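You operate a simulated robot arm through the tools that you are given. There is no shell and no other tool.

You run a simulated robot arm. Do the job below in one go: nothing can be reset, and whatever is moved stays where it is left.

Task
Switch on key and lamps, run the forks up to 0.7 m and fully down, then switch both off.
Fine: the parking brake stays on.

Only the result counts: the job must be done as asked and must still hold three seconds after the hand-in. Knocking over, shifting, dropping, spilling or breaking anything else fails it.

Robot
A 6-joint arm with a two-finger parallel gripper, fixed in place. Base frame: the origin is at the foot of the arm, x ahead of it, y to its left, z up. Lengths are in cm, angles in rad, forces in N, time in s.
With the tool pointing down near the work surface it reaches from about 24 to 66 cm from the base axis. Its first joint turns from -1.152 to 1.152 rad. Payload 2.9 kg.
Tool frame: the origin (TCP) lies between the finger pads and is the grasp point; the fingertips stand 3 cm ahead of it; z points along the fingers, y is the line along which they close. Largest opening 11 cm; finger width 2, thickness 1; the body of the gripper, 4.8 by 11.2 cm, starts 5.5 cm behind the TCP.
Orientation is that of the tool frame in the base frame, as a unit quaternion [w, x, y, z]. With the fingers straight down and closing along the base's y, the tool's x points along the base's -x, its y along +y and its z along -z.

Tools
- The arm moves only by the tool apply_moves. Its argument "motion" is a list of rows, each a list of 7 numbers: the finger opening in cm, from 0 to 11, then the shift along the tool's x, y, z in units of 200 mm (1.0 is 200 mm), then the turn, a rotation vector about the tool's x, y, z in units of 180 degrees (1.0 is 180 degrees). In form: [[grip, tx, ty, tz, ax, ay, az], ...]. A call has 1 to 20 rows; each row is the pose to reach, as a shift and turn from the pose commanded when the call began, along the tool's axes at that moment. A call with a number of a shift or a turn outside -1 to 1 is refused whole. A row lasts 0.2 s, in which the tool goes at most 5 cm and 0.15 rad; a call with a longer step from one row to the next is refused whole, and so is a gripper value outside its range. Where a pose cannot be reached the arm comes as near as it can. A force on the tool above 70 N (or 10 N above the force at the start of the call, whichever is more), or a blocked arm, ends the call early, and 0.2 s more pass. The fingers move at their own pace (about 10.8 cm/s each) and stop on an object; they squeeze with about 32 N. The grip force told is the motor's: it shows also when the fingers shut on nothing. Time passes only in rows, and 0.2 s behind the last, so rows that repeat a pose let the fingers close. The reply holds the time, the measured pose of the TCP, the force on the tool along the base axes, the opening and the grip force, in the units named above and with some noise, with the torque about the TCP (base axes, N m) and any sound that the robot's microphone picked up.
- Cameras (640 x 400 px; columns grow to the right, rows downward): "scene" is fixed at [7.69, 42.5, 140.16]; the picture's right is [-0.80, -0.60, 0.00], its down [-0.25, 0.33, -0.91] and it looks along [0.55, -0.73, -0.41] (base axes); focal length 363 px, centre (320, 200). "wrist" rides on the gripper at [7.2, 1.7, -10.3] in the tool frame; the picture's right is [-0.23, 0.97, 0.00], its down [-0.76, -0.18, -0.62] and it looks along [-0.61, -0.14, 0.78] (tool axes); focal length 222 px, centre (320, 200). There is no depth. A picture from a camera that has moved, and an enlarged one, comes with that camera's place and axes in the base frame and with its lens.
- camera(camera): a new picture of that camera. It takes no simulated time.
- zoom(camera, box): a new picture of the part [left, top, right, bottom] of that camera's present view, enlarged. It takes no simulated time.
- close_job(): hands the job in; it is judged then, once.

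Places have to be worked out from the pictures, the camera data and where the tool is seen. Open the gripper and draw the arm clear of the work before you hand the job in, unless the task says otherwise.

The tools are called by a JSON object that holds its "fn" and its "kwargs". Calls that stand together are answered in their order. apply_moves: Moves the arm, as the interface text tells. Its arguments: {"type":"object","properties":{"motion":{"type":"array","items":{"type":"array","items":{"type":"number"}}}},"required":["motion"]} The other tools are called the same way: camera (camera) takes a picture; zoom (camera, box) takes an enlarged picture of a part of a camera's view; close_job () hands the job in.

At the start:

```text
time_s: 0.0
ee_pos: [34.76, -17.16, 126.62]
tcp_rot: [0.001, -0.001, 1.0, -0.001]
force: [0.8, 0.0, -0.8]
ft_torque: [0.03, 0.0, 0.0]
finger_gap: 10.97
grip_force: 0.0
```

scene: 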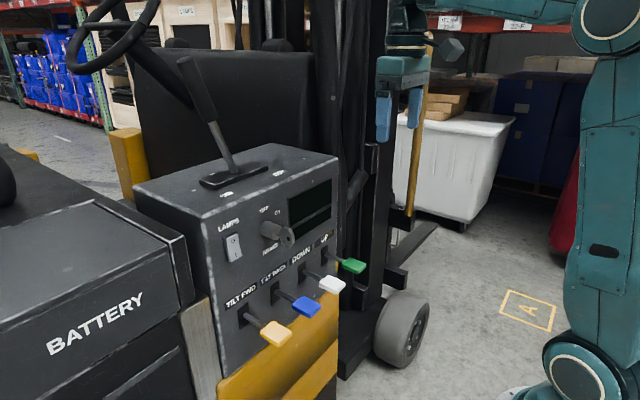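
wrist: 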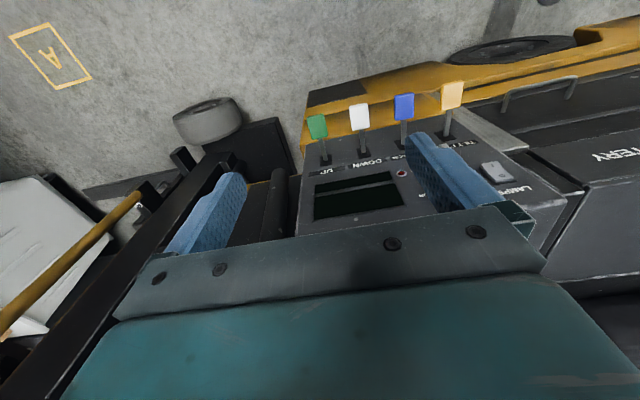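

I start by enlarging the control panel in both views to read labels and find the key, lamp switch and levers.

{"fn": "zoom", "kwargs": {"camera": "scene", "box": [200, 170, 380, 360]}}

{"fn": "zoom", "kwargs": {"camera": "wrist", "box": [290, 70, 560, 240]}}

{"fn": "zoom", "kwargs": {"camera": "scene", "box": [240, 180, 340, 260]}}

```text
2.11 times, centred on (290, 265) of scene
camera zoom: at [7.69, 42.5, 140.16], right [-0.8, -0.6, 0.0], down [-0.25, 0.33, -0.91], along [0.55, -0.73, -0.41], focal length 764 px, centre (383, 63)
```

zoom: 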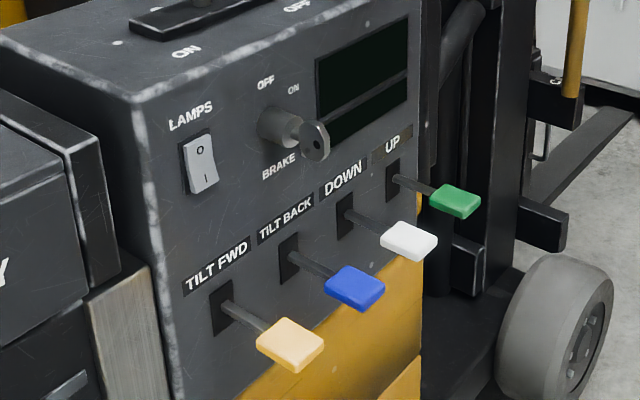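

```text
2.35 times, centred on (425, 155) of wrist
camera zoom: at [27.48, -15.52, 137.0], right [0.23, 0.97, 0.0], down [0.76, -0.18, 0.62], along [0.61, -0.14, -0.78], focal length 523 px, centre (73, 306)
```

zoom: 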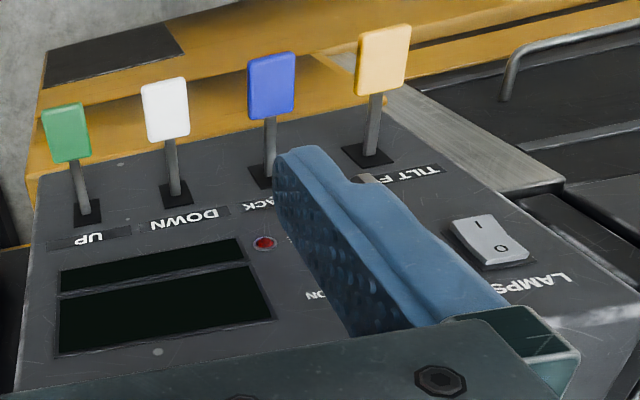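

```text
5.00 times, centred on (290, 220) of scene
camera zoom: at [7.69, 42.5, 140.16], right [-0.8, -0.6, 0.0], down [-0.25, 0.33, -0.91], along [0.55, -0.73, -0.41], focal length 1815 px, centre (470, 100)
```

zoom: 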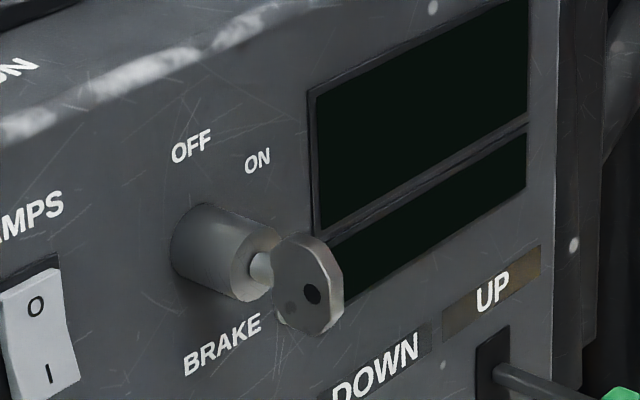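

The panel is a vertical face at about x=53. I triangulate the key bow at about (47.4, -0.4, 106.6), the lamp rocker at (52.7, 8, 106.3), and the lever paddles at z≈90 with y≈7, -2, -11, -20. First I turn the tool to point forward (+x) and bring it in front of the key at a safe distance.

{"fn": "apply_moves", "kwargs": {"motion": [[8, -0.0135, 0.069, 0.069, 0, -0.0417, 0], [8, -0.027, 0.139, 0.138, 0, -0.0833, 0], [8, -0.04, 0.208, 0.207, 0, -0.125, 0], [8, -0.054, 0.278, 0.277, 0, -0.1667, 0], [8, -0.067, 0.347, 0.346, 0, -0.2083, 0], [8, -0.081, 0.416, 0.415, 0, -0.25, 0], [8, -0.094, 0.486, 0.484, 0, -0.2917, 0], [8, -0.108, 0.555, 0.553, 0, -0.3333, 0], [8, -0.121, 0.625, 0.622, 0, -0.375, 0], [8, -0.135, 0.694, 0.692, 0, -0.4167, 0], [8, -0.148, 0.764, 0.761, 0, -0.4583, 0], [8, -0.162, 0.833, 0.83, 0, -0.5, 0], [8, -0.162, 0.833, 0.83, 0, -0.5, 0]]}}

```text
time_s: 2.8
ee_pos: [44.88, -0.24, 111.93]
tcp_rot: [0.707, 0.0, 0.707, 0.0]
force: [0.3, 0.1, -0.3]
ft_torque: [0.01, -0.01, 0.03]
finger_gap: 7.97
grip_force: 0.0
out of reach, approached as far as the arm can: row 9, 10, 11, 12, 13
```

The arm could not come as close in as x=38; it stopped near (44.9, -0.2, 111.9), pointing forward. I look at both views before continuing.

{"fn": "camera", "kwargs": {"camera": "scene"}}

{"fn": "camera", "kwargs": {"camera": "wrist"}}

```text
taken
```

scene: 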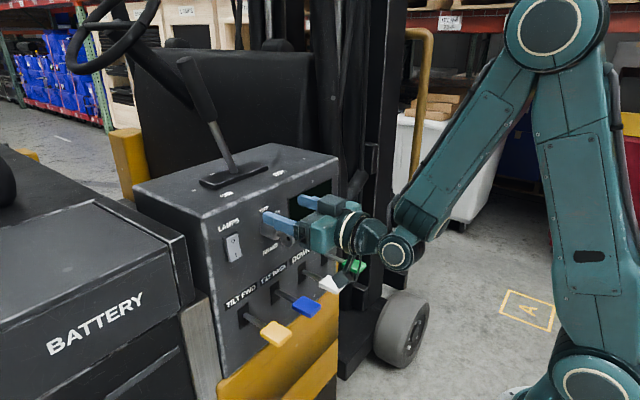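

```text
taken
camera wrist: at [34.65, 1.42, 104.71], right [0.0, 0.97, 0.23], down [-0.62, -0.18, 0.76], along [0.78, -0.14, 0.61], focal length 222 px, centre (320, 200)
```

wrist: 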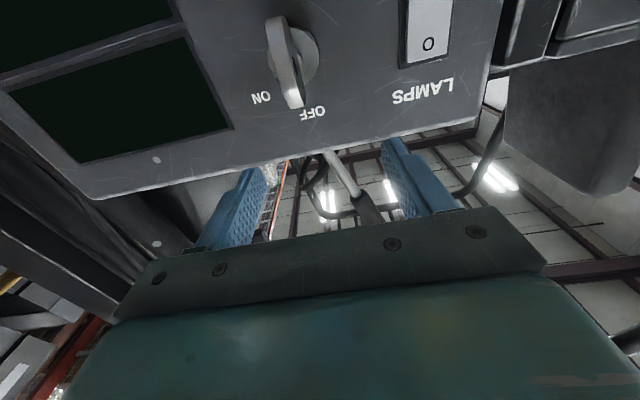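

The wrist view shows the key bow upright at OFF at about (47.4, -0.5, 106). I make a small test move (2 cm down, 1 cm forward) to learn which pose the shifts count from.

{"fn": "apply_moves", "kwargs": {"motion": [[8, 0.1, 0, 0.05, 0, 0, 0], [8, 0.1, 0, 0.05, 0, 0, 0]]}}

```text
time_s: 3.4
ee_pos: [46.04, -0.44, 110.03]
tcp_rot: [0.707, 0.001, 0.707, 0.0]
force: [0.3, 0.5, 0.1]
ft_torque: [-0.01, 0.0, 0.0]
finger_gap: 8.02
grip_force: 0.1
```

Shifts count from the reached pose. Now I lower the open fingers around the key bow (3.8 cm down, 0.5 cm forward) without closing yet.

{"fn": "apply_moves", "kwargs": {"motion": [[8, 0.1, 0, 0.0, 0, 0, 0], [8, 0.19, 0, 0.025, 0, 0, 0], [8, 0.19, 0, 0.025, 0, 0, 0]]}}

{"fn": "camera", "kwargs": {"camera": "wrist"}}

{"fn": "zoom", "kwargs": {"camera": "scene", "box": [220, 170, 380, 290]}}

```text
time_s: 4.2
ee_pos: [46.55, -0.41, 106.07]
tcp_rot: [0.707, 0.0, 0.707, 0.0]
force: [-0.2, 0.3, 0.1]
ft_torque: [-0.01, -0.03, -0.03]
finger_gap: 8.01
grip_force: 0.1
```

```text
taken
camera wrist: at [36.2, 1.26, 98.77], right [0.0, 0.97, 0.23], down [-0.62, -0.18, 0.76], along [0.78, -0.14, 0.61], focal length 222 px, centre (320, 200)
```

wrist: 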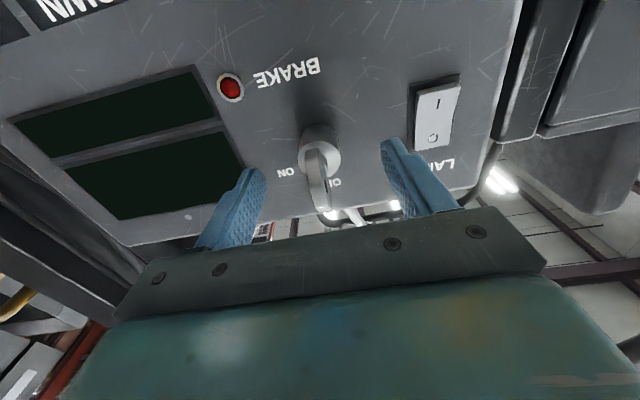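

```text
3.33 times, centred on (300, 230) of scene
camera zoom: at [7.69, 42.5, 140.16], right [-0.8, -0.6, 0.0], down [-0.25, 0.33, -0.91], along [0.55, -0.73, -0.41], focal length 1210 px, centre (387, 100)
```

zoom: 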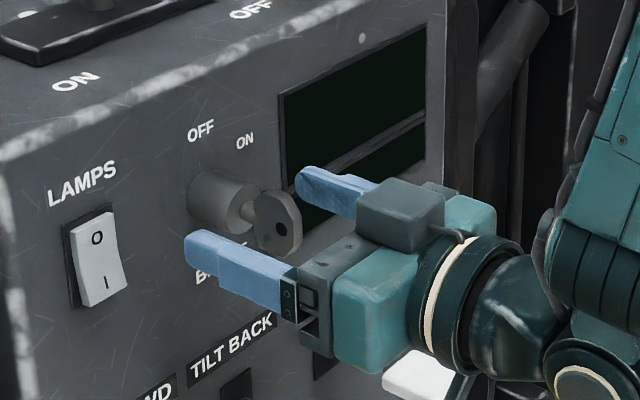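

The fingers straddle the key bow, centred on it to within a millimetre or so. I close on it and hold.

{"fn": "apply_moves", "kwargs": {"motion": [[4, 0, 0, 0, 0, 0, 0], [0, 0, 0, 0, 0, 0, 0], [0, 0, 0, 0, 0, 0, 0], [0, 0, 0, 0, 0, 0, 0]]}}

{"fn": "zoom", "kwargs": {"camera": "scene", "box": [220, 170, 380, 290]}}

{"fn": "camera", "kwargs": {"camera": "wrist"}}

```text
time_s: 5.2
ee_pos: [46.57, -0.49, 106.02]
tcp_rot: [0.707, 0.0, 0.707, 0.0]
force: [0.8, -5.5, -1.0]
ft_torque: [0.03, -0.2, 0.1]
finger_gap: 1.14
grip_force: 44.6
```

```text
3.33 times, centred on (300, 230) of scene
camera zoom: at [7.69, 42.49, 140.16], right [-0.8, -0.6, 0.0], down [-0.25, 0.33, -0.91], along [0.55, -0.73, -0.41], focal length 1210 px, centre (387, 100)
```

zoom: 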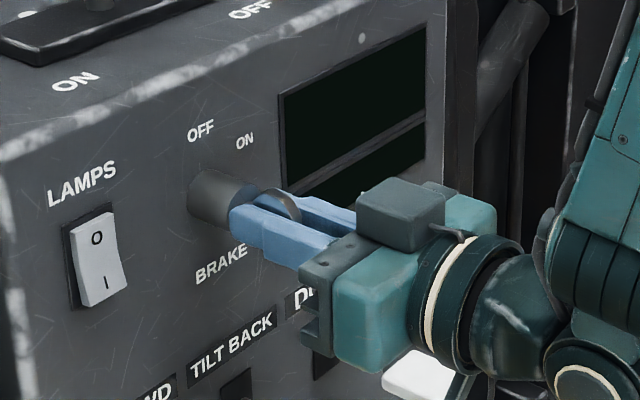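

```text
taken
camera wrist: at [36.2, 1.22, 98.79], right [0.0, 0.97, 0.23], down [-0.62, -0.18, 0.76], along [0.78, -0.14, 0.61], focal length 222 px, centre (320, 200)
```

wrist: 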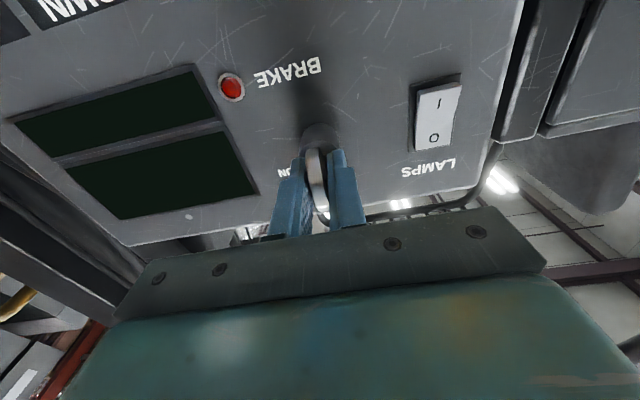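

The key is gripped (gap 1.14 cm). I turn clockwise (towards ON, positive about the tool's z) by about 30° and check forces.

{"fn": "apply_moves", "kwargs": {"motion": [[0, 0, -0.005, 0, 0, 0, 0.04], [0, 0, -0.005, 0, 0, 0, 0.08], [0, 0, -0.005, 0, 0, 0, 0.12], [0, 0, -0.005, 0, 0, 0, 0.16], [0, 0, -0.005, 0, 0, 0, 0.16]]}}

{"fn": "zoom", "kwargs": {"camera": "scene", "box": [220, 170, 380, 290]}}

{"fn": "camera", "kwargs": {"camera": "wrist"}}

```text
time_s: 6.4
ee_pos: [46.69, -0.59, 106.08]
tcp_rot: [0.685, 0.177, 0.685, 0.176]
force: [22.0, -14.1, -4.3]
ft_torque: [0.02, -0.2, -0.27]
finger_gap: 1.17
grip_force: 44.8
```

```text
3.33 times, centred on (300, 230) of scene
camera zoom: at [7.76, 42.46, 140.17], right [-0.8, -0.6, 0.0], down [-0.25, 0.33, -0.91], along [0.54, -0.73, -0.41], focal length 1210 px, centre (387, 100)
```

zoom: 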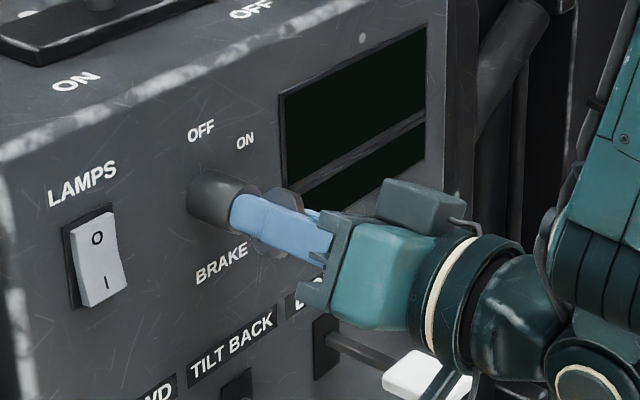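

```text
taken
camera wrist: at [36.21, 4.51, 100.49], right [0.0, 0.74, 0.67], down [-0.62, -0.52, 0.58], along [0.78, -0.42, 0.46], focal length 222 px, centre (320, 200)
```

wrist: 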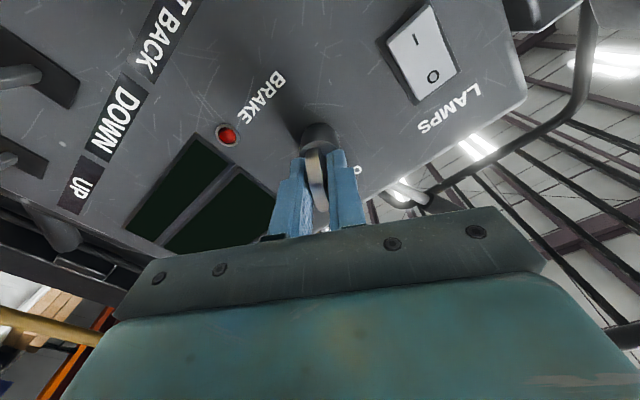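

The key follows (28.8° so far) with modest side force. I ease the tool slightly toward the key axis and keep turning in small steps toward ON.

{"fn": "apply_moves", "kwargs": {"motion": [[0, -0.0036, -0.0066, 0.005, 0, 0, 0.03], [0, -0.0036, -0.0066, 0.005, 0, 0, 0.06], [0, -0.0036, -0.0066, 0.005, 0, 0, 0.09], [0, -0.0036, -0.0066, 0.005, 0, 0, 0.09]]}}

{"fn": "zoom", "kwargs": {"camera": "scene", "box": [220, 170, 380, 290]}}

{"fn": "camera", "kwargs": {"camera": "wrist"}}

```text
time_s: 7.4
ee_pos: [46.4, -0.58, 106.06]
tcp_rot: [0.653, 0.272, 0.653, 0.27]
force: [7.1, 1.8, 2.2]
ft_torque: [0.02, 0.76, 0.52]
finger_gap: 1.15
grip_force: 45.0
```

```text
3.33 times, centred on (300, 230) of scene
camera zoom: at [7.7, 42.51, 140.16], right [-0.8, -0.6, 0.0], down [-0.25, 0.33, -0.91], along [0.55, -0.73, -0.41], focal length 1210 px, centre (387, 100)
```

zoom: 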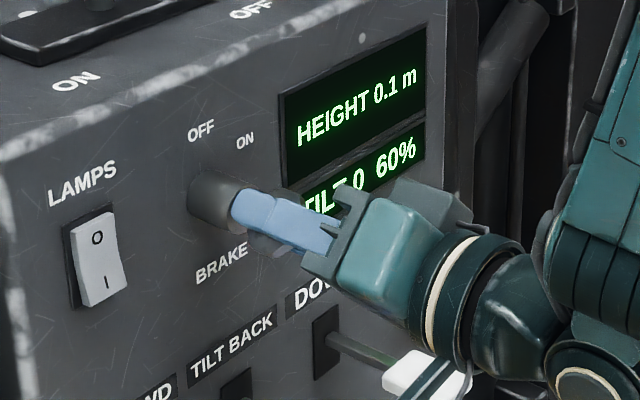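

```text
taken
camera wrist: at [36.19, 5.81, 102.1], right [0.0, 0.53, 0.85], down [-0.62, -0.67, 0.41], along [0.78, -0.53, 0.33], focal length 222 px, centre (320, 200)
```

wrist: 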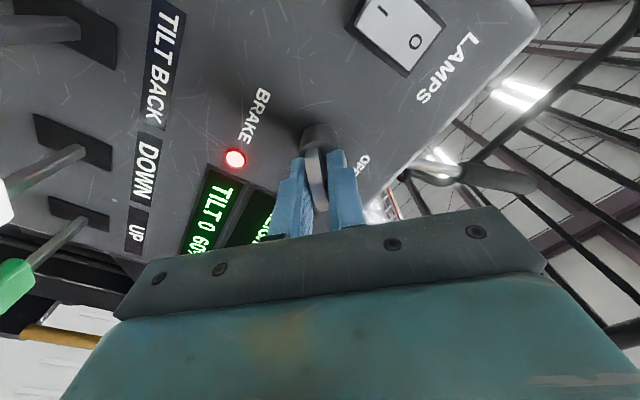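

The display is live ("HEIGHT 0.1 m, TILT 0, 60%") at 45°. I turn a little more to seat the key fully at ON, watching the torque.

{"fn": "apply_moves", "kwargs": {"motion": [[0, 0, 0, 0, 0, 0, 0.025], [0, 0, 0, 0, 0, 0, 0.05], [0, 0, 0, 0, 0, 0, 0.05]]}}

{"fn": "zoom", "kwargs": {"camera": "scene", "box": [220, 170, 380, 290]}}

{"fn": "camera", "kwargs": {"camera": "wrist"}}

```text
time_s: 8.2
ee_pos: [46.54, -0.58, 106.1]
tcp_rot: [0.63, 0.321, 0.63, 0.322]
force: [-0.1, 3.2, 3.3]
ft_torque: [0.05, 0.36, 0.42]
finger_gap: 1.2
grip_force: 44.9
```

```text
3.33 times, centred on (300, 230) of scene
camera zoom: at [7.68, 42.51, 140.16], right [-0.8, -0.6, 0.0], down [-0.25, 0.33, -0.91], along [0.55, -0.73, -0.41], focal length 1210 px, centre (387, 100)
```

zoom: 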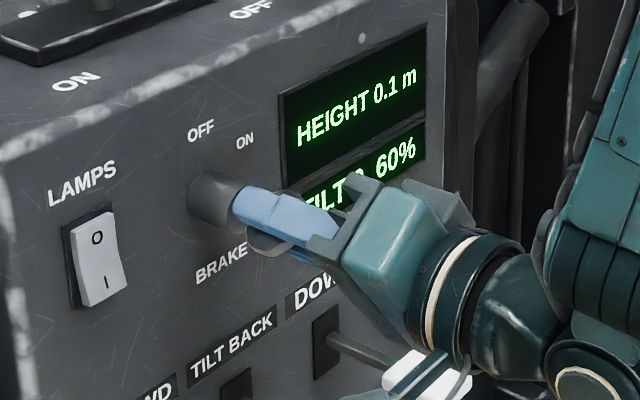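

```text
taken
camera wrist: at [36.19, 6.35, 103.13], right [0.0, 0.39, 0.92], down [-0.62, -0.72, 0.3], along [0.78, -0.57, 0.24], focal length 222 px, centre (320, 200)
```

wrist: 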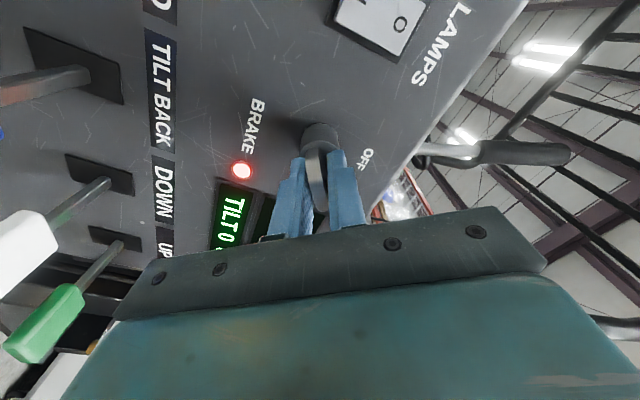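

Now at 54°, still little torque. One more small turn (about 5°) to look for the end stop.

{"fn": "apply_moves", "kwargs": {"motion": [[0, 0, 0, 0, 0, 0, 0.03], [0, 0, 0, 0, 0, 0, 0.03]]}}

{"fn": "zoom", "kwargs": {"camera": "wrist", "box": [220, 90, 420, 250]}}

```text
time_s: 8.8
ee_pos: [46.64, -0.48, 105.96]
tcp_rot: [0.614, 0.351, 0.614, 0.35]
force: [-6.6, 5.3, -2.9]
ft_torque: [0.07, -0.31, -0.1]
finger_gap: 1.15
grip_force: 44.9
```

```text
2.50 times, centred on (320, 170) of wrist
camera zoom: at [36.19, 6.58, 103.79], right [0.0, 0.3, 0.95], down [-0.62, -0.75, 0.23], along [0.78, -0.59, 0.19], focal length 555 px, centre (320, 275)
```

zoom: 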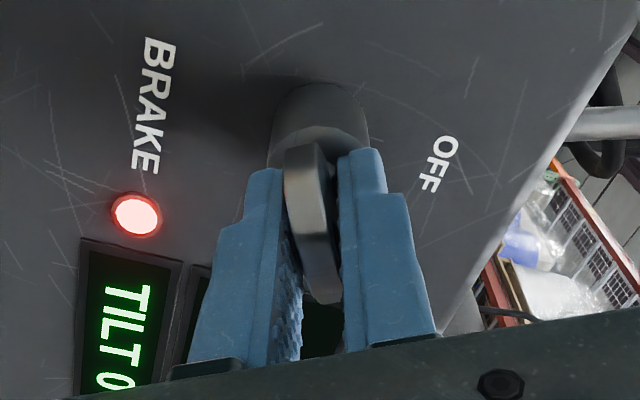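

The key is at about 59°, matching the ON mark, with the display lit. I open the fingers and check that it stays on.

{"fn": "apply_moves", "kwargs": {"motion": [[4, 0, 0, 0, 0, 0, 0], [8, 0, 0, 0, 0, 0, 0], [8, 0, 0, 0, 0, 0, 0], [8, 0, 0, 0, 0, 0, 0]]}}

{"fn": "zoom", "kwargs": {"camera": "scene", "box": [220, 170, 380, 290]}}

{"fn": "camera", "kwargs": {"camera": "wrist"}}

```text
time_s: 9.8
ee_pos: [46.56, -0.62, 105.99]
tcp_rot: [0.614, 0.349, 0.615, 0.351]
force: [0.2, -0.4, -0.2]
ft_torque: [-0.01, 0.01, -0.01]
finger_gap: 8.03
grip_force: 0.1
```

```text
3.33 times, centred on (300, 230) of scene
camera zoom: at [7.69, 42.5, 140.16], right [-0.8, -0.6, 0.0], down [-0.25, 0.33, -0.91], along [0.55, -0.73, -0.41], focal length 1210 px, centre (387, 100)
```

zoom: 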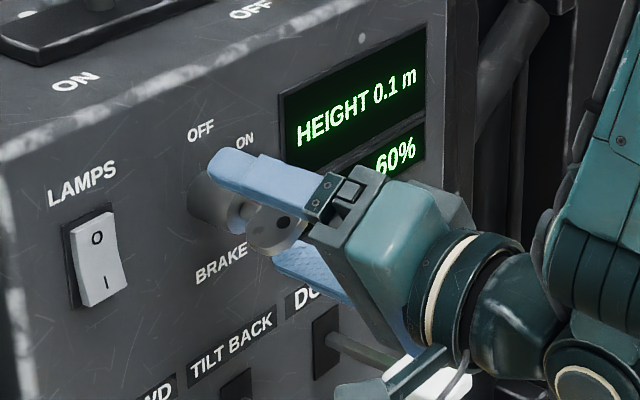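

```text
taken
camera wrist: at [36.23, 6.56, 103.81], right [0.0, 0.3, 0.95], down [-0.62, -0.75, 0.23], along [0.78, -0.59, 0.19], focal length 222 px, centre (320, 200)
```

wrist: 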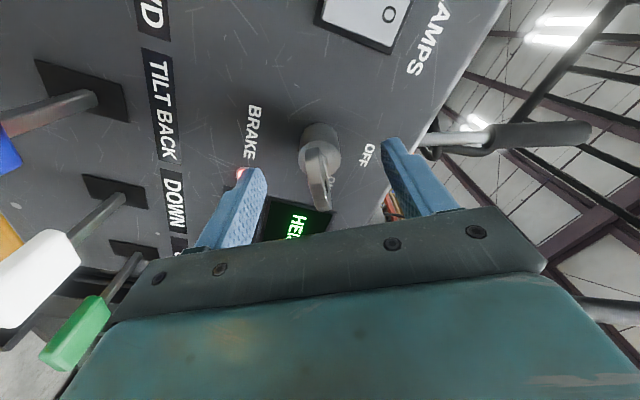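

The key stays at ON by itself. I roll the open gripper back upright around the key (no contact expected).

{"fn": "apply_moves", "kwargs": {"motion": [[8, 0, 0, 0, 0, 0, -0.0413], [8, 0, 0, 0, 0, 0, -0.0826], [8, 0, 0, 0, 0, 0, -0.1239], [8, 0, 0, 0, 0, 0, -0.1652], [8, 0, 0, 0, 0, 0, -0.2065], [8, 0, 0, 0, 0, 0, -0.2478], [8, 0, 0, 0, 0, 0, -0.2891], [8, 0, 0, 0, 0, 0, -0.3304], [8, 0, 0, 0, 0, 0, -0.3304]]}}

{"fn": "zoom", "kwargs": {"camera": "scene", "box": [220, 170, 380, 290]}}

```text
time_s: 11.8
ee_pos: [46.52, -0.64, 106.07]
tcp_rot: [0.707, -0.002, 0.707, -0.001]
force: [0.3, -0.6, 0.6]
ft_torque: [0.01, -0.01, -0.02]
finger_gap: 8.01
grip_force: 0.0
```

```text
3.33 times, centred on (300, 230) of scene
camera zoom: at [7.69, 42.5, 140.16], right [-0.8, -0.6, 0.0], down [-0.25, 0.33, -0.91], along [0.55, -0.73, -0.41], focal length 1210 px, centre (387, 100)
```

zoom: 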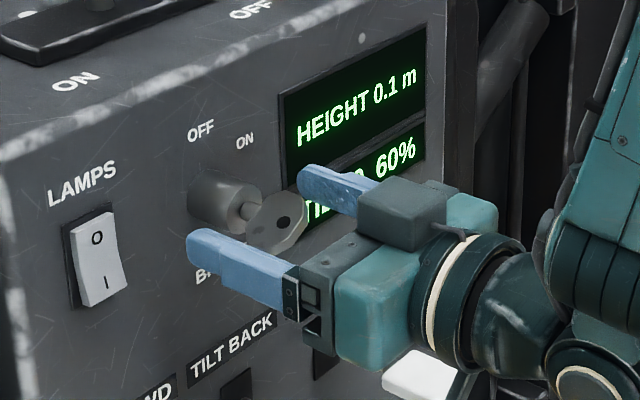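

Key on, gripper upright and clear. I rise 6 cm, move over to y≈8.1 in line with the lamp rocker and close the fingers.

{"fn": "apply_moves", "kwargs": {"motion": [[8, -0.15, 0, 0, 0, 0, 0], [8, -0.3, 0, 0, 0, 0, 0], [8, -0.3, 0.22, 0, 0, 0, 0], [4, -0.3, 0.437, 0, 0, 0, 0], [0, -0.3, 0.437, 0, 0, 0, 0], [0, -0.3, 0.437, 0, 0, 0, 0]]}}

{"fn": "camera", "kwargs": {"camera": "wrist"}}

{"fn": "zoom", "kwargs": {"camera": "scene", "box": [200, 150, 400, 290]}}

```text
time_s: 13.2
ee_pos: [46.75, 8.29, 112.17]
tcp_rot: [0.708, 0.0, 0.707, -0.002]
force: [-0.7, -0.6, 0.1]
ft_torque: [0.01, 0.01, 0.0]
finger_gap: 0.01
grip_force: 32.0
out of reach, approached as far as the arm can: row 1
```

```text
taken
camera wrist: at [36.38, 10.0, 104.92], right [0.0, 0.97, 0.23], down [-0.62, -0.18, 0.76], along [0.78, -0.14, 0.61], focal length 222 px, centre (320, 200)
```

wrist: 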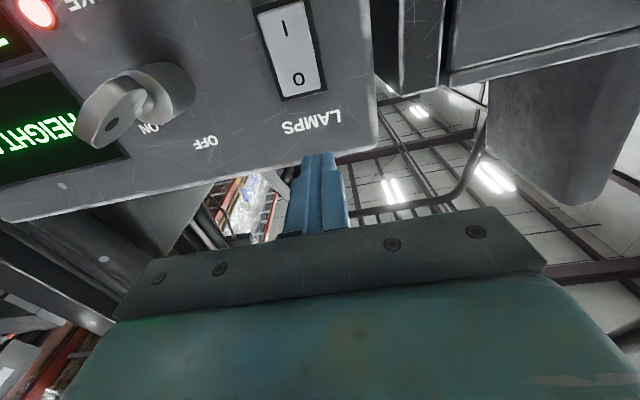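

```text
2.86 times, centred on (300, 220) of scene
camera zoom: at [7.68, 42.5, 140.16], right [-0.8, -0.6, 0.0], down [-0.25, 0.33, -0.91], along [0.55, -0.73, -0.41], focal length 1037 px, centre (377, 143)
```

zoom: 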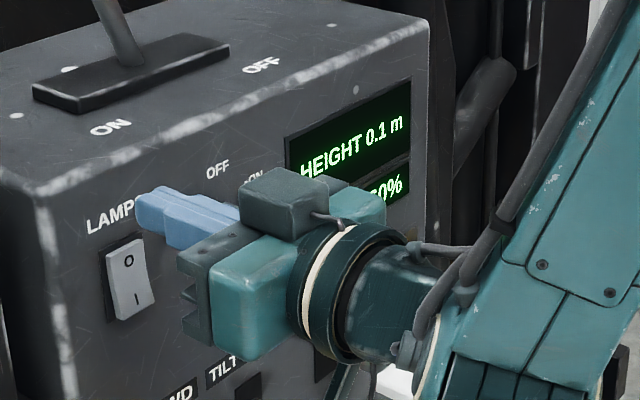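

The lamp rocker triangulates to y≈8.05, with "I" at z≈104.7 and "O" at z≈107.3. I lower the closed fingers in front of the "I" half.

{"fn": "apply_moves", "kwargs": {"motion": [[0, 0.2, -0.012, -0.02, 0, 0, 0], [0, 0.383, -0.012, -0.02, 0, 0, 0], [0, 0.383, -0.012, -0.02, 0, 0, 0]]}}

{"fn": "camera", "kwargs": {"camera": "wrist"}}

{"fn": "zoom", "kwargs": {"camera": "scene", "box": [200, 180, 340, 280]}}

```text
time_s: 14.0
ee_pos: [48.81, 8.51, 107.3]
tcp_rot: [0.706, 0.0, 0.709, 0.0]
force: [-0.6, -0.9, -0.4]
ft_torque: [-0.03, -0.04, 0.02]
finger_gap: 0.01
grip_force: 32.0
out of reach, approached as far as the arm can: row 1, 2, 3
```

```text
taken
camera wrist: at [38.44, 10.26, 100.0], right [0.0, 0.97, 0.23], down [-0.62, -0.18, 0.76], along [0.78, -0.14, 0.6], focal length 222 px, centre (320, 200)
```

wrist: 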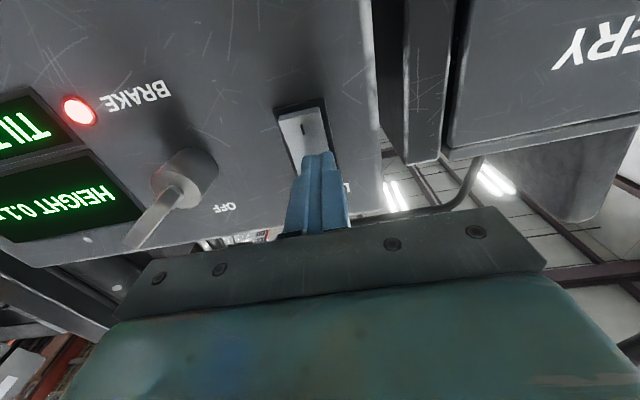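

```text
4.00 times, centred on (270, 230) of scene
camera zoom: at [7.69, 42.5, 140.16], right [-0.8, -0.6, 0.0], down [-0.25, 0.33, -0.91], along [0.55, -0.73, -0.41], focal length 1452 px, centre (520, 80)
```

zoom: 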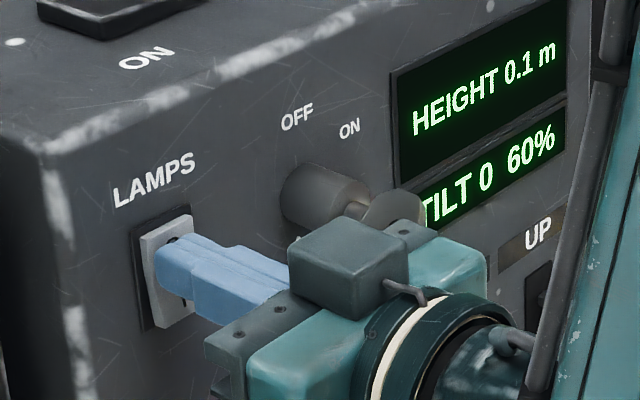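

Pointing straight ahead, the arm cannot get low and near enough at y=8 (it stopped at (48.8, 8.5, 107.3)). I back up and pitch the tool about 35° downward, which moves the wrist higher and into better reach.

{"fn": "apply_moves", "kwargs": {"motion": [[0, -0.075, 0, -0.005, 0, 0.035, 0], [0, -0.15, 0, -0.03, 0, 0.075, 0], [0, -0.15, -0.01, -0.08, 0, 0.115, 0], [0, -0.15, -0.02, -0.12, 0, 0.155, 0], [0, -0.1, -0.023, -0.14, 0, 0.194, 0], [0, -0.1, -0.023, -0.14, 0, 0.194, 0]]}}

{"fn": "camera", "kwargs": {"camera": "wrist"}}

{"fn": "zoom", "kwargs": {"camera": "scene", "box": [200, 180, 340, 280]}}

```text
time_s: 15.4
ee_pos: [46.02, 7.91, 108.98]
tcp_rot: [0.462, -0.001, 0.887, 0.0]
force: [0.3, 0.1, 0.3]
ft_torque: [-0.02, -0.02, 0.05]
finger_gap: 0.0
grip_force: 32.2
```

```text
taken
camera wrist: at [33.35, 9.62, 109.11], right [0.13, 0.97, 0.18], down [-0.07, -0.18, 0.98], along [0.99, -0.14, 0.05], focal length 222 px, centre (320, 200)
```

wrist: 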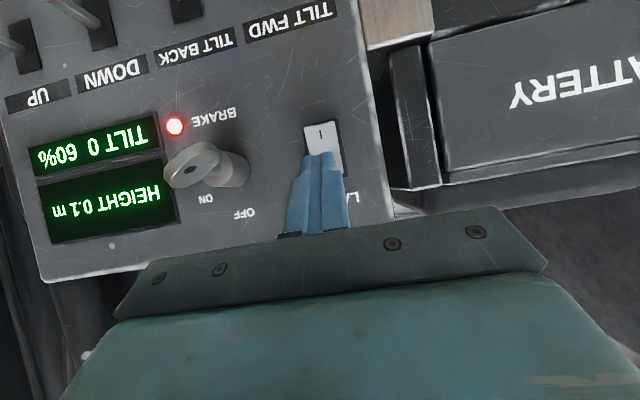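

```text
4.00 times, centred on (270, 230) of scene
camera zoom: at [7.69, 42.5, 140.16], right [-0.8, -0.6, 0.0], down [-0.25, 0.33, -0.91], along [0.55, -0.73, -0.41], focal length 1452 px, centre (520, 80)
```

zoom: 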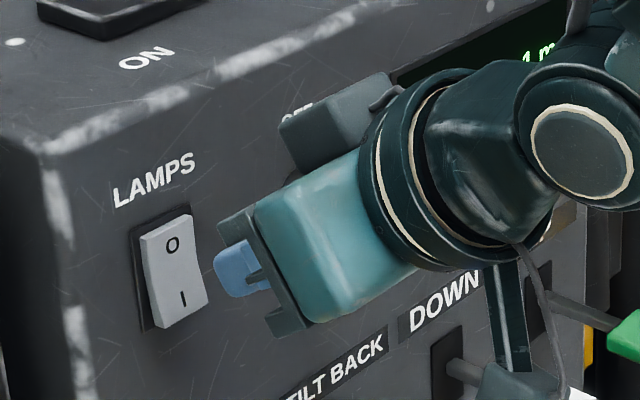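

Now the wrist view shows the whole panel, and "I" triangulates to (≈51.5, 8.15, 104.8). I lower so the fingertips face the "I" half, still a couple of cm short of contact.

{"fn": "apply_moves", "kwargs": {"motion": [[0, 0.07, 0.0075, 0.058, 0, 0, 0], [0, 0.139, 0.0075, 0.1156, 0, 0, 0], [0, 0.139, 0.0075, 0.1156, 0, 0, 0]]}}

{"fn": "zoom", "kwargs": {"camera": "scene", "box": [200, 180, 340, 280]}}

{"fn": "zoom", "kwargs": {"camera": "wrist", "box": [220, 60, 420, 240]}}

```text
time_s: 16.2
ee_pos: [46.25, 8.14, 105.45]
tcp_rot: [0.462, 0.0, 0.887, -0.001]
force: [0.3, -0.1, -0.3]
ft_torque: [-0.01, -0.01, 0.01]
finger_gap: 0.02
grip_force: 32.1
```

```text
4.00 times, centred on (270, 230) of scene
camera zoom: at [7.69, 42.5, 140.16], right [-0.8, -0.6, 0.0], down [-0.25, 0.33, -0.91], along [0.55, -0.73, -0.41], focal length 1452 px, centre (520, 80)
```

zoom: 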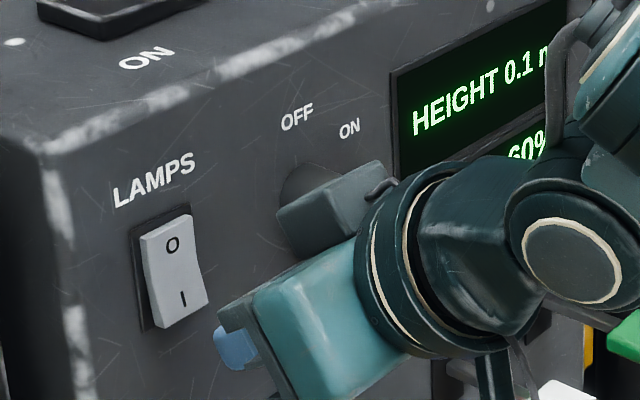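

```text
2.22 times, centred on (320, 150) of wrist
camera zoom: at [33.62, 9.82, 105.44], right [0.13, 0.97, 0.19], down [-0.07, -0.18, 0.98], along [0.99, -0.14, 0.05], focal length 494 px, centre (320, 311)
```

zoom: 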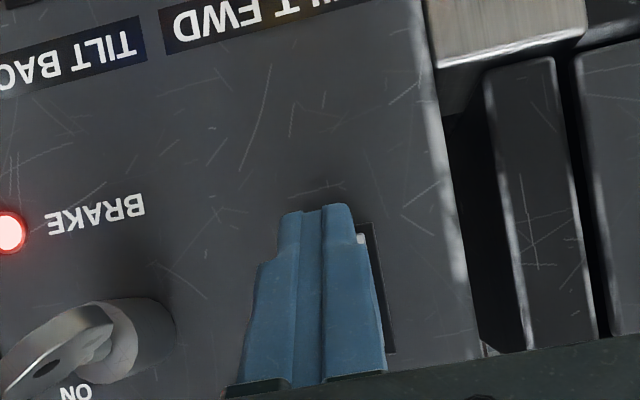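

The tips are in front of "I". I raise 4 mm and press forward (+x) in steps, to where the leading edge reaches about x=51.5.

{"fn": "apply_moves", "kwargs": {"motion": [[0, -0.0508, 0, 0.0377, 0, 0, 0], [0, -0.0668, 0, 0.06, 0, 0, 0], [0, -0.0795, 0, 0.0787, 0, 0, 0], [0, -0.0795, 0, 0.0787, 0, 0, 0]]}}

{"fn": "zoom", "kwargs": {"camera": "scene", "box": [200, 180, 340, 280]}}

{"fn": "zoom", "kwargs": {"camera": "wrist", "box": [220, 60, 420, 240]}}

```text
time_s: 17.2
ee_pos: [48.58, 8.24, 105.97]
tcp_rot: [0.463, 0.0, 0.886, -0.001]
force: [-0.6, -0.5, 0.2]
ft_torque: [0.0, -0.05, -0.01]
finger_gap: 0.01
grip_force: 32.4
```

```text
4.00 times, centred on (270, 230) of scene
camera zoom: at [7.69, 42.5, 140.16], right [-0.8, -0.6, 0.0], down [-0.25, 0.33, -0.91], along [0.55, -0.73, -0.41], focal length 1452 px, centre (520, 80)
```

zoom: 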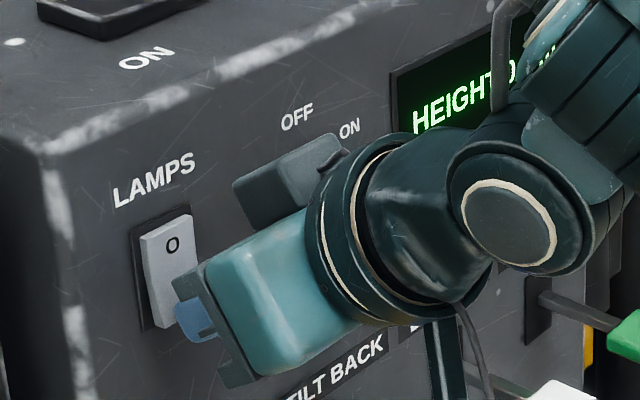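

```text
2.22 times, centred on (320, 150) of wrist
camera zoom: at [35.92, 9.89, 105.93], right [0.13, 0.97, 0.19], down [-0.08, -0.18, 0.98], along [0.99, -0.14, 0.05], focal length 494 px, centre (320, 311)
```

zoom: 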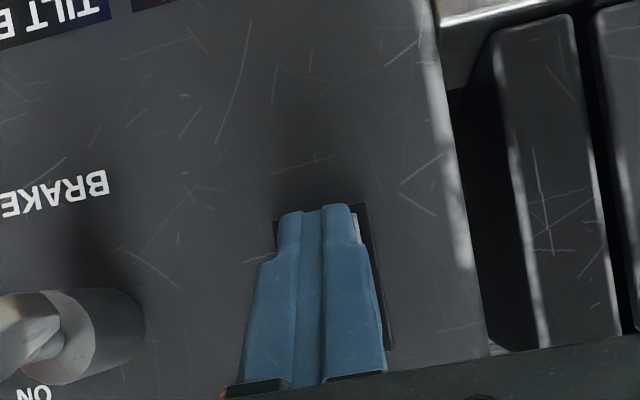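

Well aligned, not yet in contact. I push on another 1 cm in small steps, watching the force.

{"fn": "apply_moves", "kwargs": {"motion": [[0, -0.0086, 0, 0.0123, 0, 0, 0], [0, -0.0172, 0, 0.0246, 0, 0, 0], [0, -0.0287, 0, 0.041, 0, 0, 0]]}}

{"fn": "zoom", "kwargs": {"camera": "scene", "box": [200, 180, 340, 280]}}

{"fn": "zoom", "kwargs": {"camera": "wrist", "box": [220, 60, 420, 240]}}

```text
time_s: 18.0
ee_pos: [49.18, 8.31, 105.74]
tcp_rot: [0.458, -0.001, 0.889, -0.001]
force: [-39.4, 2.1, 7.7]
ft_torque: [0.05, 0.09, 0.07]
finger_gap: 0.02
grip_force: 31.9
```

```text
4.00 times, centred on (270, 230) of scene
camera zoom: at [7.55, 42.51, 140.17], right [-0.8, -0.6, 0.0], down [-0.25, 0.33, -0.91], along [0.55, -0.73, -0.41], focal length 1452 px, centre (520, 80)
```

zoom: 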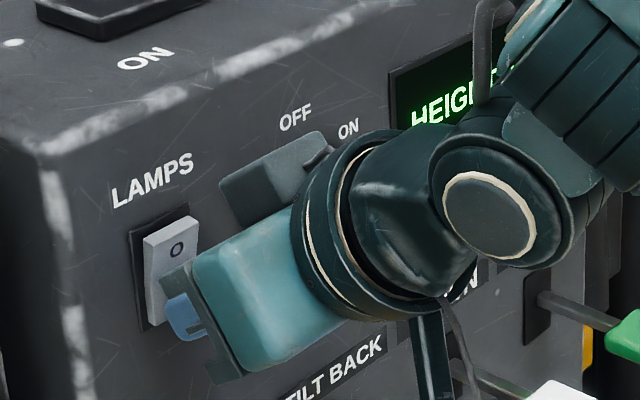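

```text
2.22 times, centred on (320, 150) of wrist
camera zoom: at [36.51, 9.86, 105.89], right [0.13, 0.97, 0.18], down [-0.07, -0.18, 0.98], along [0.99, -0.14, 0.04], focal length 494 px, centre (320, 311)
```

zoom: 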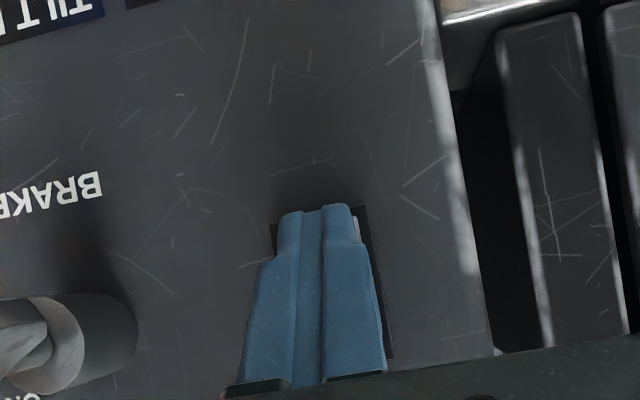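

Contact force reached 39 N and the upper "O" half now stands out, so it seems to have flipped. I back off 2.5 cm and look.

{"fn": "apply_moves", "kwargs": {"motion": [[0, 0.035, 0, -0.05, 0, 0, 0], [0, 0.0717, 0, -0.1025, 0, 0, 0], [0, 0.0717, 0, -0.1025, 0, 0, 0]]}}

{"fn": "zoom", "kwargs": {"camera": "scene", "box": [200, 180, 340, 280]}}

{"fn": "camera", "kwargs": {"camera": "scene"}}

```text
time_s: 18.8
ee_pos: [46.89, 8.05, 106.3]
tcp_rot: [0.463, 0.0, 0.886, -0.001]
force: [0.0, -0.7, -0.3]
ft_torque: [-0.02, 0.0, -0.04]
finger_gap: 0.01
grip_force: 31.6
```

```text
4.00 times, centred on (270, 230) of scene
camera zoom: at [7.69, 42.5, 140.16], right [-0.8, -0.6, 0.0], down [-0.25, 0.33, -0.91], along [0.55, -0.73, -0.41], focal length 1452 px, centre (520, 80)
```

zoom: 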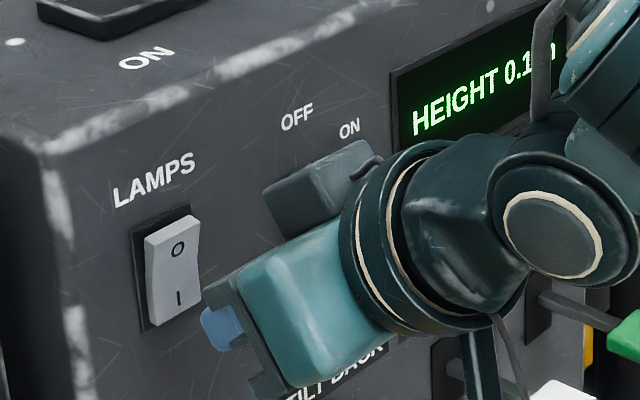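

```text
taken
```

scene: 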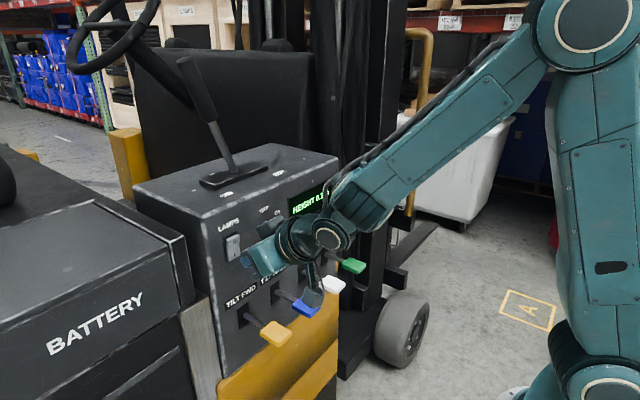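

I enlarge the rocker to confirm which half is pressed in.

{"fn": "zoom", "kwargs": {"camera": "scene", "box": [215, 215, 265, 275]}}

{"fn": "camera", "kwargs": {"camera": "wrist"}}

```text
6.67 times, centred on (240, 245) of scene
camera zoom: at [7.69, 42.5, 140.16], right [-0.8, -0.6, 0.0], down [-0.25, 0.33, -0.91], along [0.55, -0.73, -0.41], focal length 2420 px, centre (853, -100)
```

zoom: 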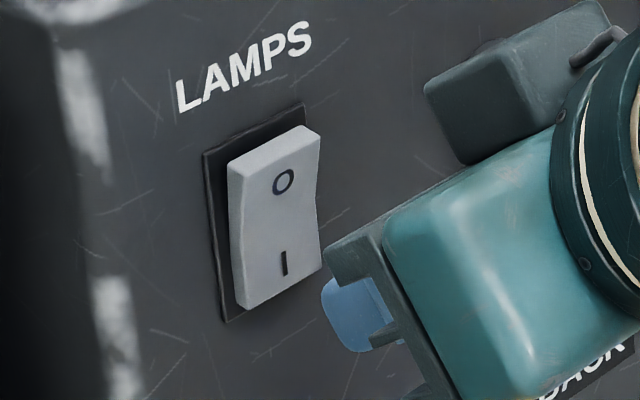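

```text
taken
camera wrist: at [34.32, 9.81, 106.08], right [0.13, 0.97, 0.19], down [-0.08, -0.18, 0.98], along [0.99, -0.14, 0.05], focal length 222 px, centre (320, 200)
```

wrist: 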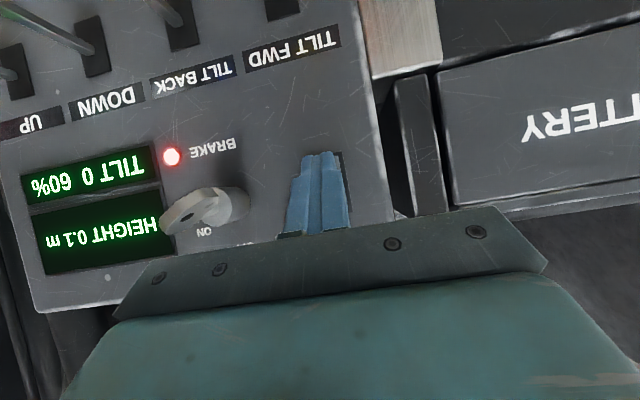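

The "O" half now stands proud and "I" is pressed in, so key and lamps are on. Next I rise, cross toward the green UP lever and turn the tool to point straight down.

{"fn": "apply_moves", "kwargs": {"motion": [[0, -0.08, 0, -0.1476, 0, 0, 0], [0, -0.201, 0, -0.324, 0, 0, 0], [0, -0.2296, -0.2, -0.344, 0, 0, 0], [0, -0.2296, -0.4, -0.344, 0, 0.04, 0], [0, -0.2296, -0.6, -0.344, 0, 0.08, 0], [0, -0.2296, -0.8, -0.344, 0, 0.12, 0], [0, -0.2296, -1.0, -0.344, 0, 0.16, 0], [0, -0.2296, -1.0, -0.344, 0, 0.2, 0], [0, -0.2296, -1.0, -0.344, 0, 0.24, 0], [0, -0.2296, -1.0, -0.344, 0, 0.28, 0], [0, -0.2296, -1.0, -0.344, 0, 0.306, 0], [0, -0.2296, -1.0, -0.344, 0, 0.306, 0]]}}

{"fn": "camera", "kwargs": {"camera": "wrist"}}

{"fn": "camera", "kwargs": {"camera": "scene"}}

```text
time_s: 21.4
ee_pos: [44.13, -11.95, 113.83]
tcp_rot: [-0.001, 0.0, 1.0, 0.0]
force: [0.1, -0.2, 0.3]
ft_torque: [0.0, -0.04, -0.03]
finger_gap: 0.0
grip_force: 31.8
```

```text
taken
camera wrist: at [36.81, -10.18, 124.1], right [0.23, 0.97, 0.0], down [0.76, -0.18, 0.62], along [0.61, -0.14, -0.78], focal length 222 px, centre (320, 200)
```

wrist: 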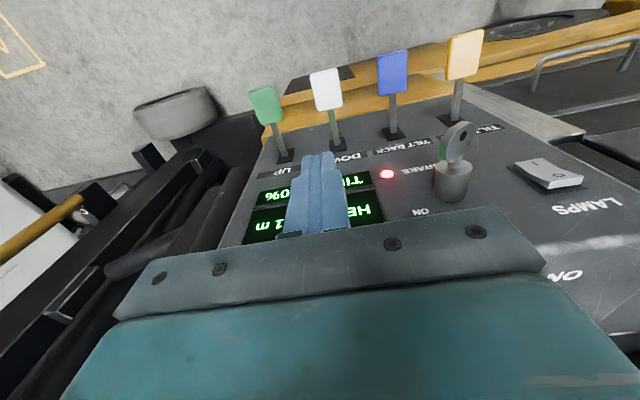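

```text
taken
```

scene: 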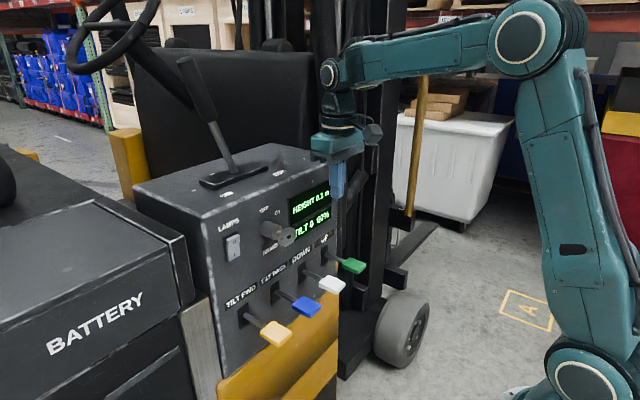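

The tool now points down at (44.1, -12, 113.8). I check the display reading and the lever positions closely.

{"fn": "zoom", "kwargs": {"camera": "scene", "box": [240, 170, 380, 300]}}

{"fn": "zoom", "kwargs": {"camera": "wrist", "box": [220, 20, 520, 240]}}

```text
3.08 times, centred on (310, 235) of scene
camera zoom: at [7.69, 42.5, 140.16], right [-0.8, -0.6, 0.0], down [-0.25, 0.33, -0.91], along [0.55, -0.73, -0.41], focal length 1117 px, centre (351, 92)
```

zoom: 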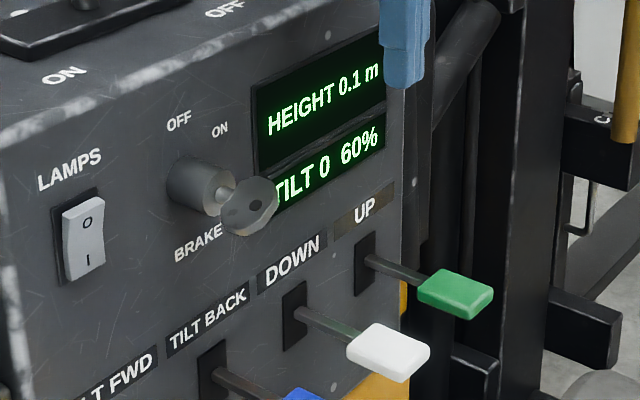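

```text
1.82 times, centred on (370, 130) of wrist
camera zoom: at [36.81, -10.18, 124.1], right [0.23, 0.97, 0.0], down [0.76, -0.18, 0.62], along [0.61, -0.14, -0.78], focal length 404 px, centre (229, 327)
```

zoom: 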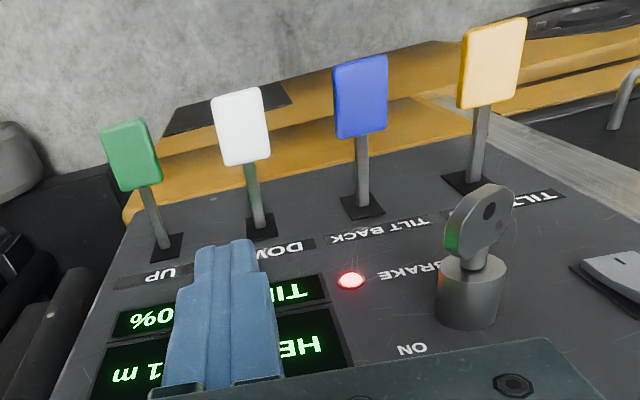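

HEIGHT reads 0.1 m, and the green UP paddle triangulates to about (44, -19.2, 91.7). I move above it, stopping with the fingertips about 3.5 cm over it.

{"fn": "apply_moves", "kwargs": {"motion": [[0, 0.015, -0.2, 0, 0, 0, 0], [0, 0.03, -0.3675, 0, 0, 0, 0], [0, 0.03, -0.3675, 0.2, 0, 0, 0], [0, 0.03, -0.3675, 0.4, 0, 0, 0], [0, 0.03, -0.3675, 0.6, 0, 0, 0], [0, 0.03, -0.3675, 0.74, 0, 0, 0], [0, 0.03, -0.3675, 0.74, 0, 0, 0]]}}

{"fn": "camera", "kwargs": {"camera": "wrist"}}

{"fn": "zoom", "kwargs": {"camera": "scene", "box": [240, 160, 400, 310]}}

```text
time_s: 23.0
ee_pos: [43.36, -19.24, 98.77]
tcp_rot: [0.001, -0.001, 1.0, 0.0]
force: [0.4, 0.3, -0.9]
ft_torque: [0.03, -0.01, 0.01]
finger_gap: 0.02
grip_force: 32.2
```

```text
taken
camera wrist: at [36.1, -17.61, 109.08], right [0.23, 0.97, 0.0], down [0.76, -0.18, 0.62], along [0.61, -0.14, -0.78], focal length 222 px, centre (320, 200)
```

wrist: 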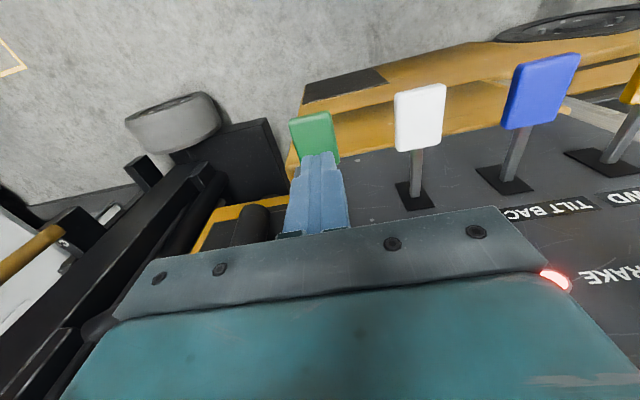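

```text
2.67 times, centred on (320, 235) of scene
camera zoom: at [7.69, 42.5, 140.16], right [-0.8, -0.6, 0.0], down [-0.25, 0.33, -0.91], along [0.55, -0.73, -0.41], focal length 968 px, centre (320, 107)
```

zoom: 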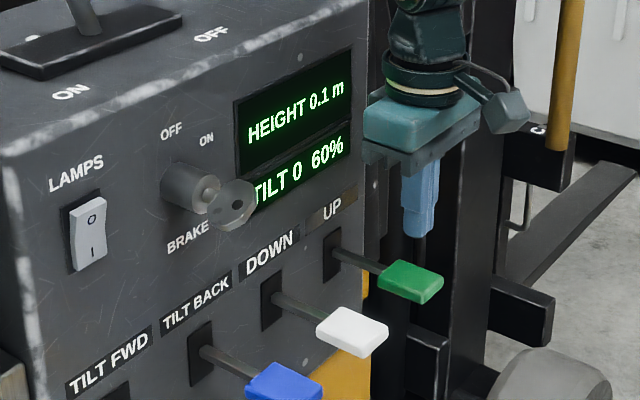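

The tip is over the paddle (paddle spans x≈41–46, y≈-21 to -18) and the display is in plain view of the scene camera. I descend to light contact and check.

{"fn": "apply_moves", "kwargs": {"motion": [[0, 0, -0.015, 0.1, 0, 0, 0], [0, 0, -0.015, 0.16, 0, 0, 0], [0, 0, -0.015, 0.19, 0, 0, 0]]}}

{"fn": "zoom", "kwargs": {"camera": "scene", "box": [240, 160, 400, 310]}}

```text
time_s: 23.8
ee_pos: [43.36, -19.48, 95.08]
tcp_rot: [0.0, -0.001, 1.0, -0.002]
force: [-0.8, 0.9, -1.2]
ft_torque: [0.0, -0.03, 0.01]
finger_gap: 0.03
grip_force: 32.2
```

```text
2.67 times, centred on (320, 235) of scene
camera zoom: at [7.69, 42.5, 140.16], right [-0.8, -0.6, 0.0], down [-0.25, 0.33, -0.91], along [0.55, -0.73, -0.41], focal length 968 px, centre (320, 107)
```

zoom: 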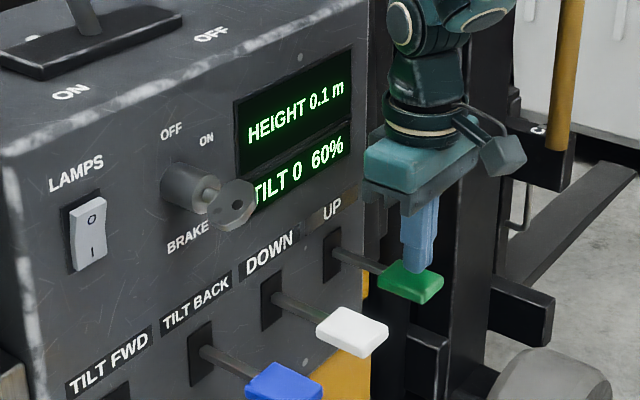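

Just about touching at z≈95.1. I press down another 0.6 cm.

{"fn": "apply_moves", "kwargs": {"motion": [[0, 0, 0, 0.015, 0, 0, 0], [0, 0, 0, 0.03, 0, 0, 0]]}}

{"fn": "zoom", "kwargs": {"camera": "scene", "box": [240, 160, 400, 310]}}

```text
time_s: 24.4
ee_pos: [43.49, -19.6, 94.47]
tcp_rot: [-0.001, 0.001, 1.0, 0.0]
force: [-0.1, 0.2, -0.6]
ft_torque: [-0.03, -0.03, 0.02]
finger_gap: 0.01
grip_force: 32.0
```

```text
2.67 times, centred on (320, 235) of scene
camera zoom: at [7.69, 42.5, 140.16], right [-0.8, -0.6, 0.0], down [-0.25, 0.33, -0.91], along [0.55, -0.73, -0.41], focal length 968 px, centre (320, 107)
```

zoom: 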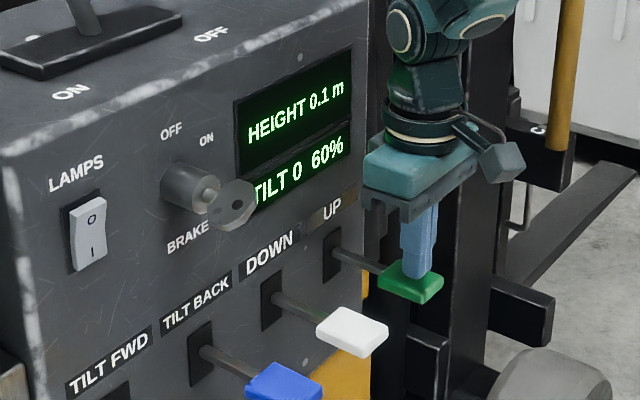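

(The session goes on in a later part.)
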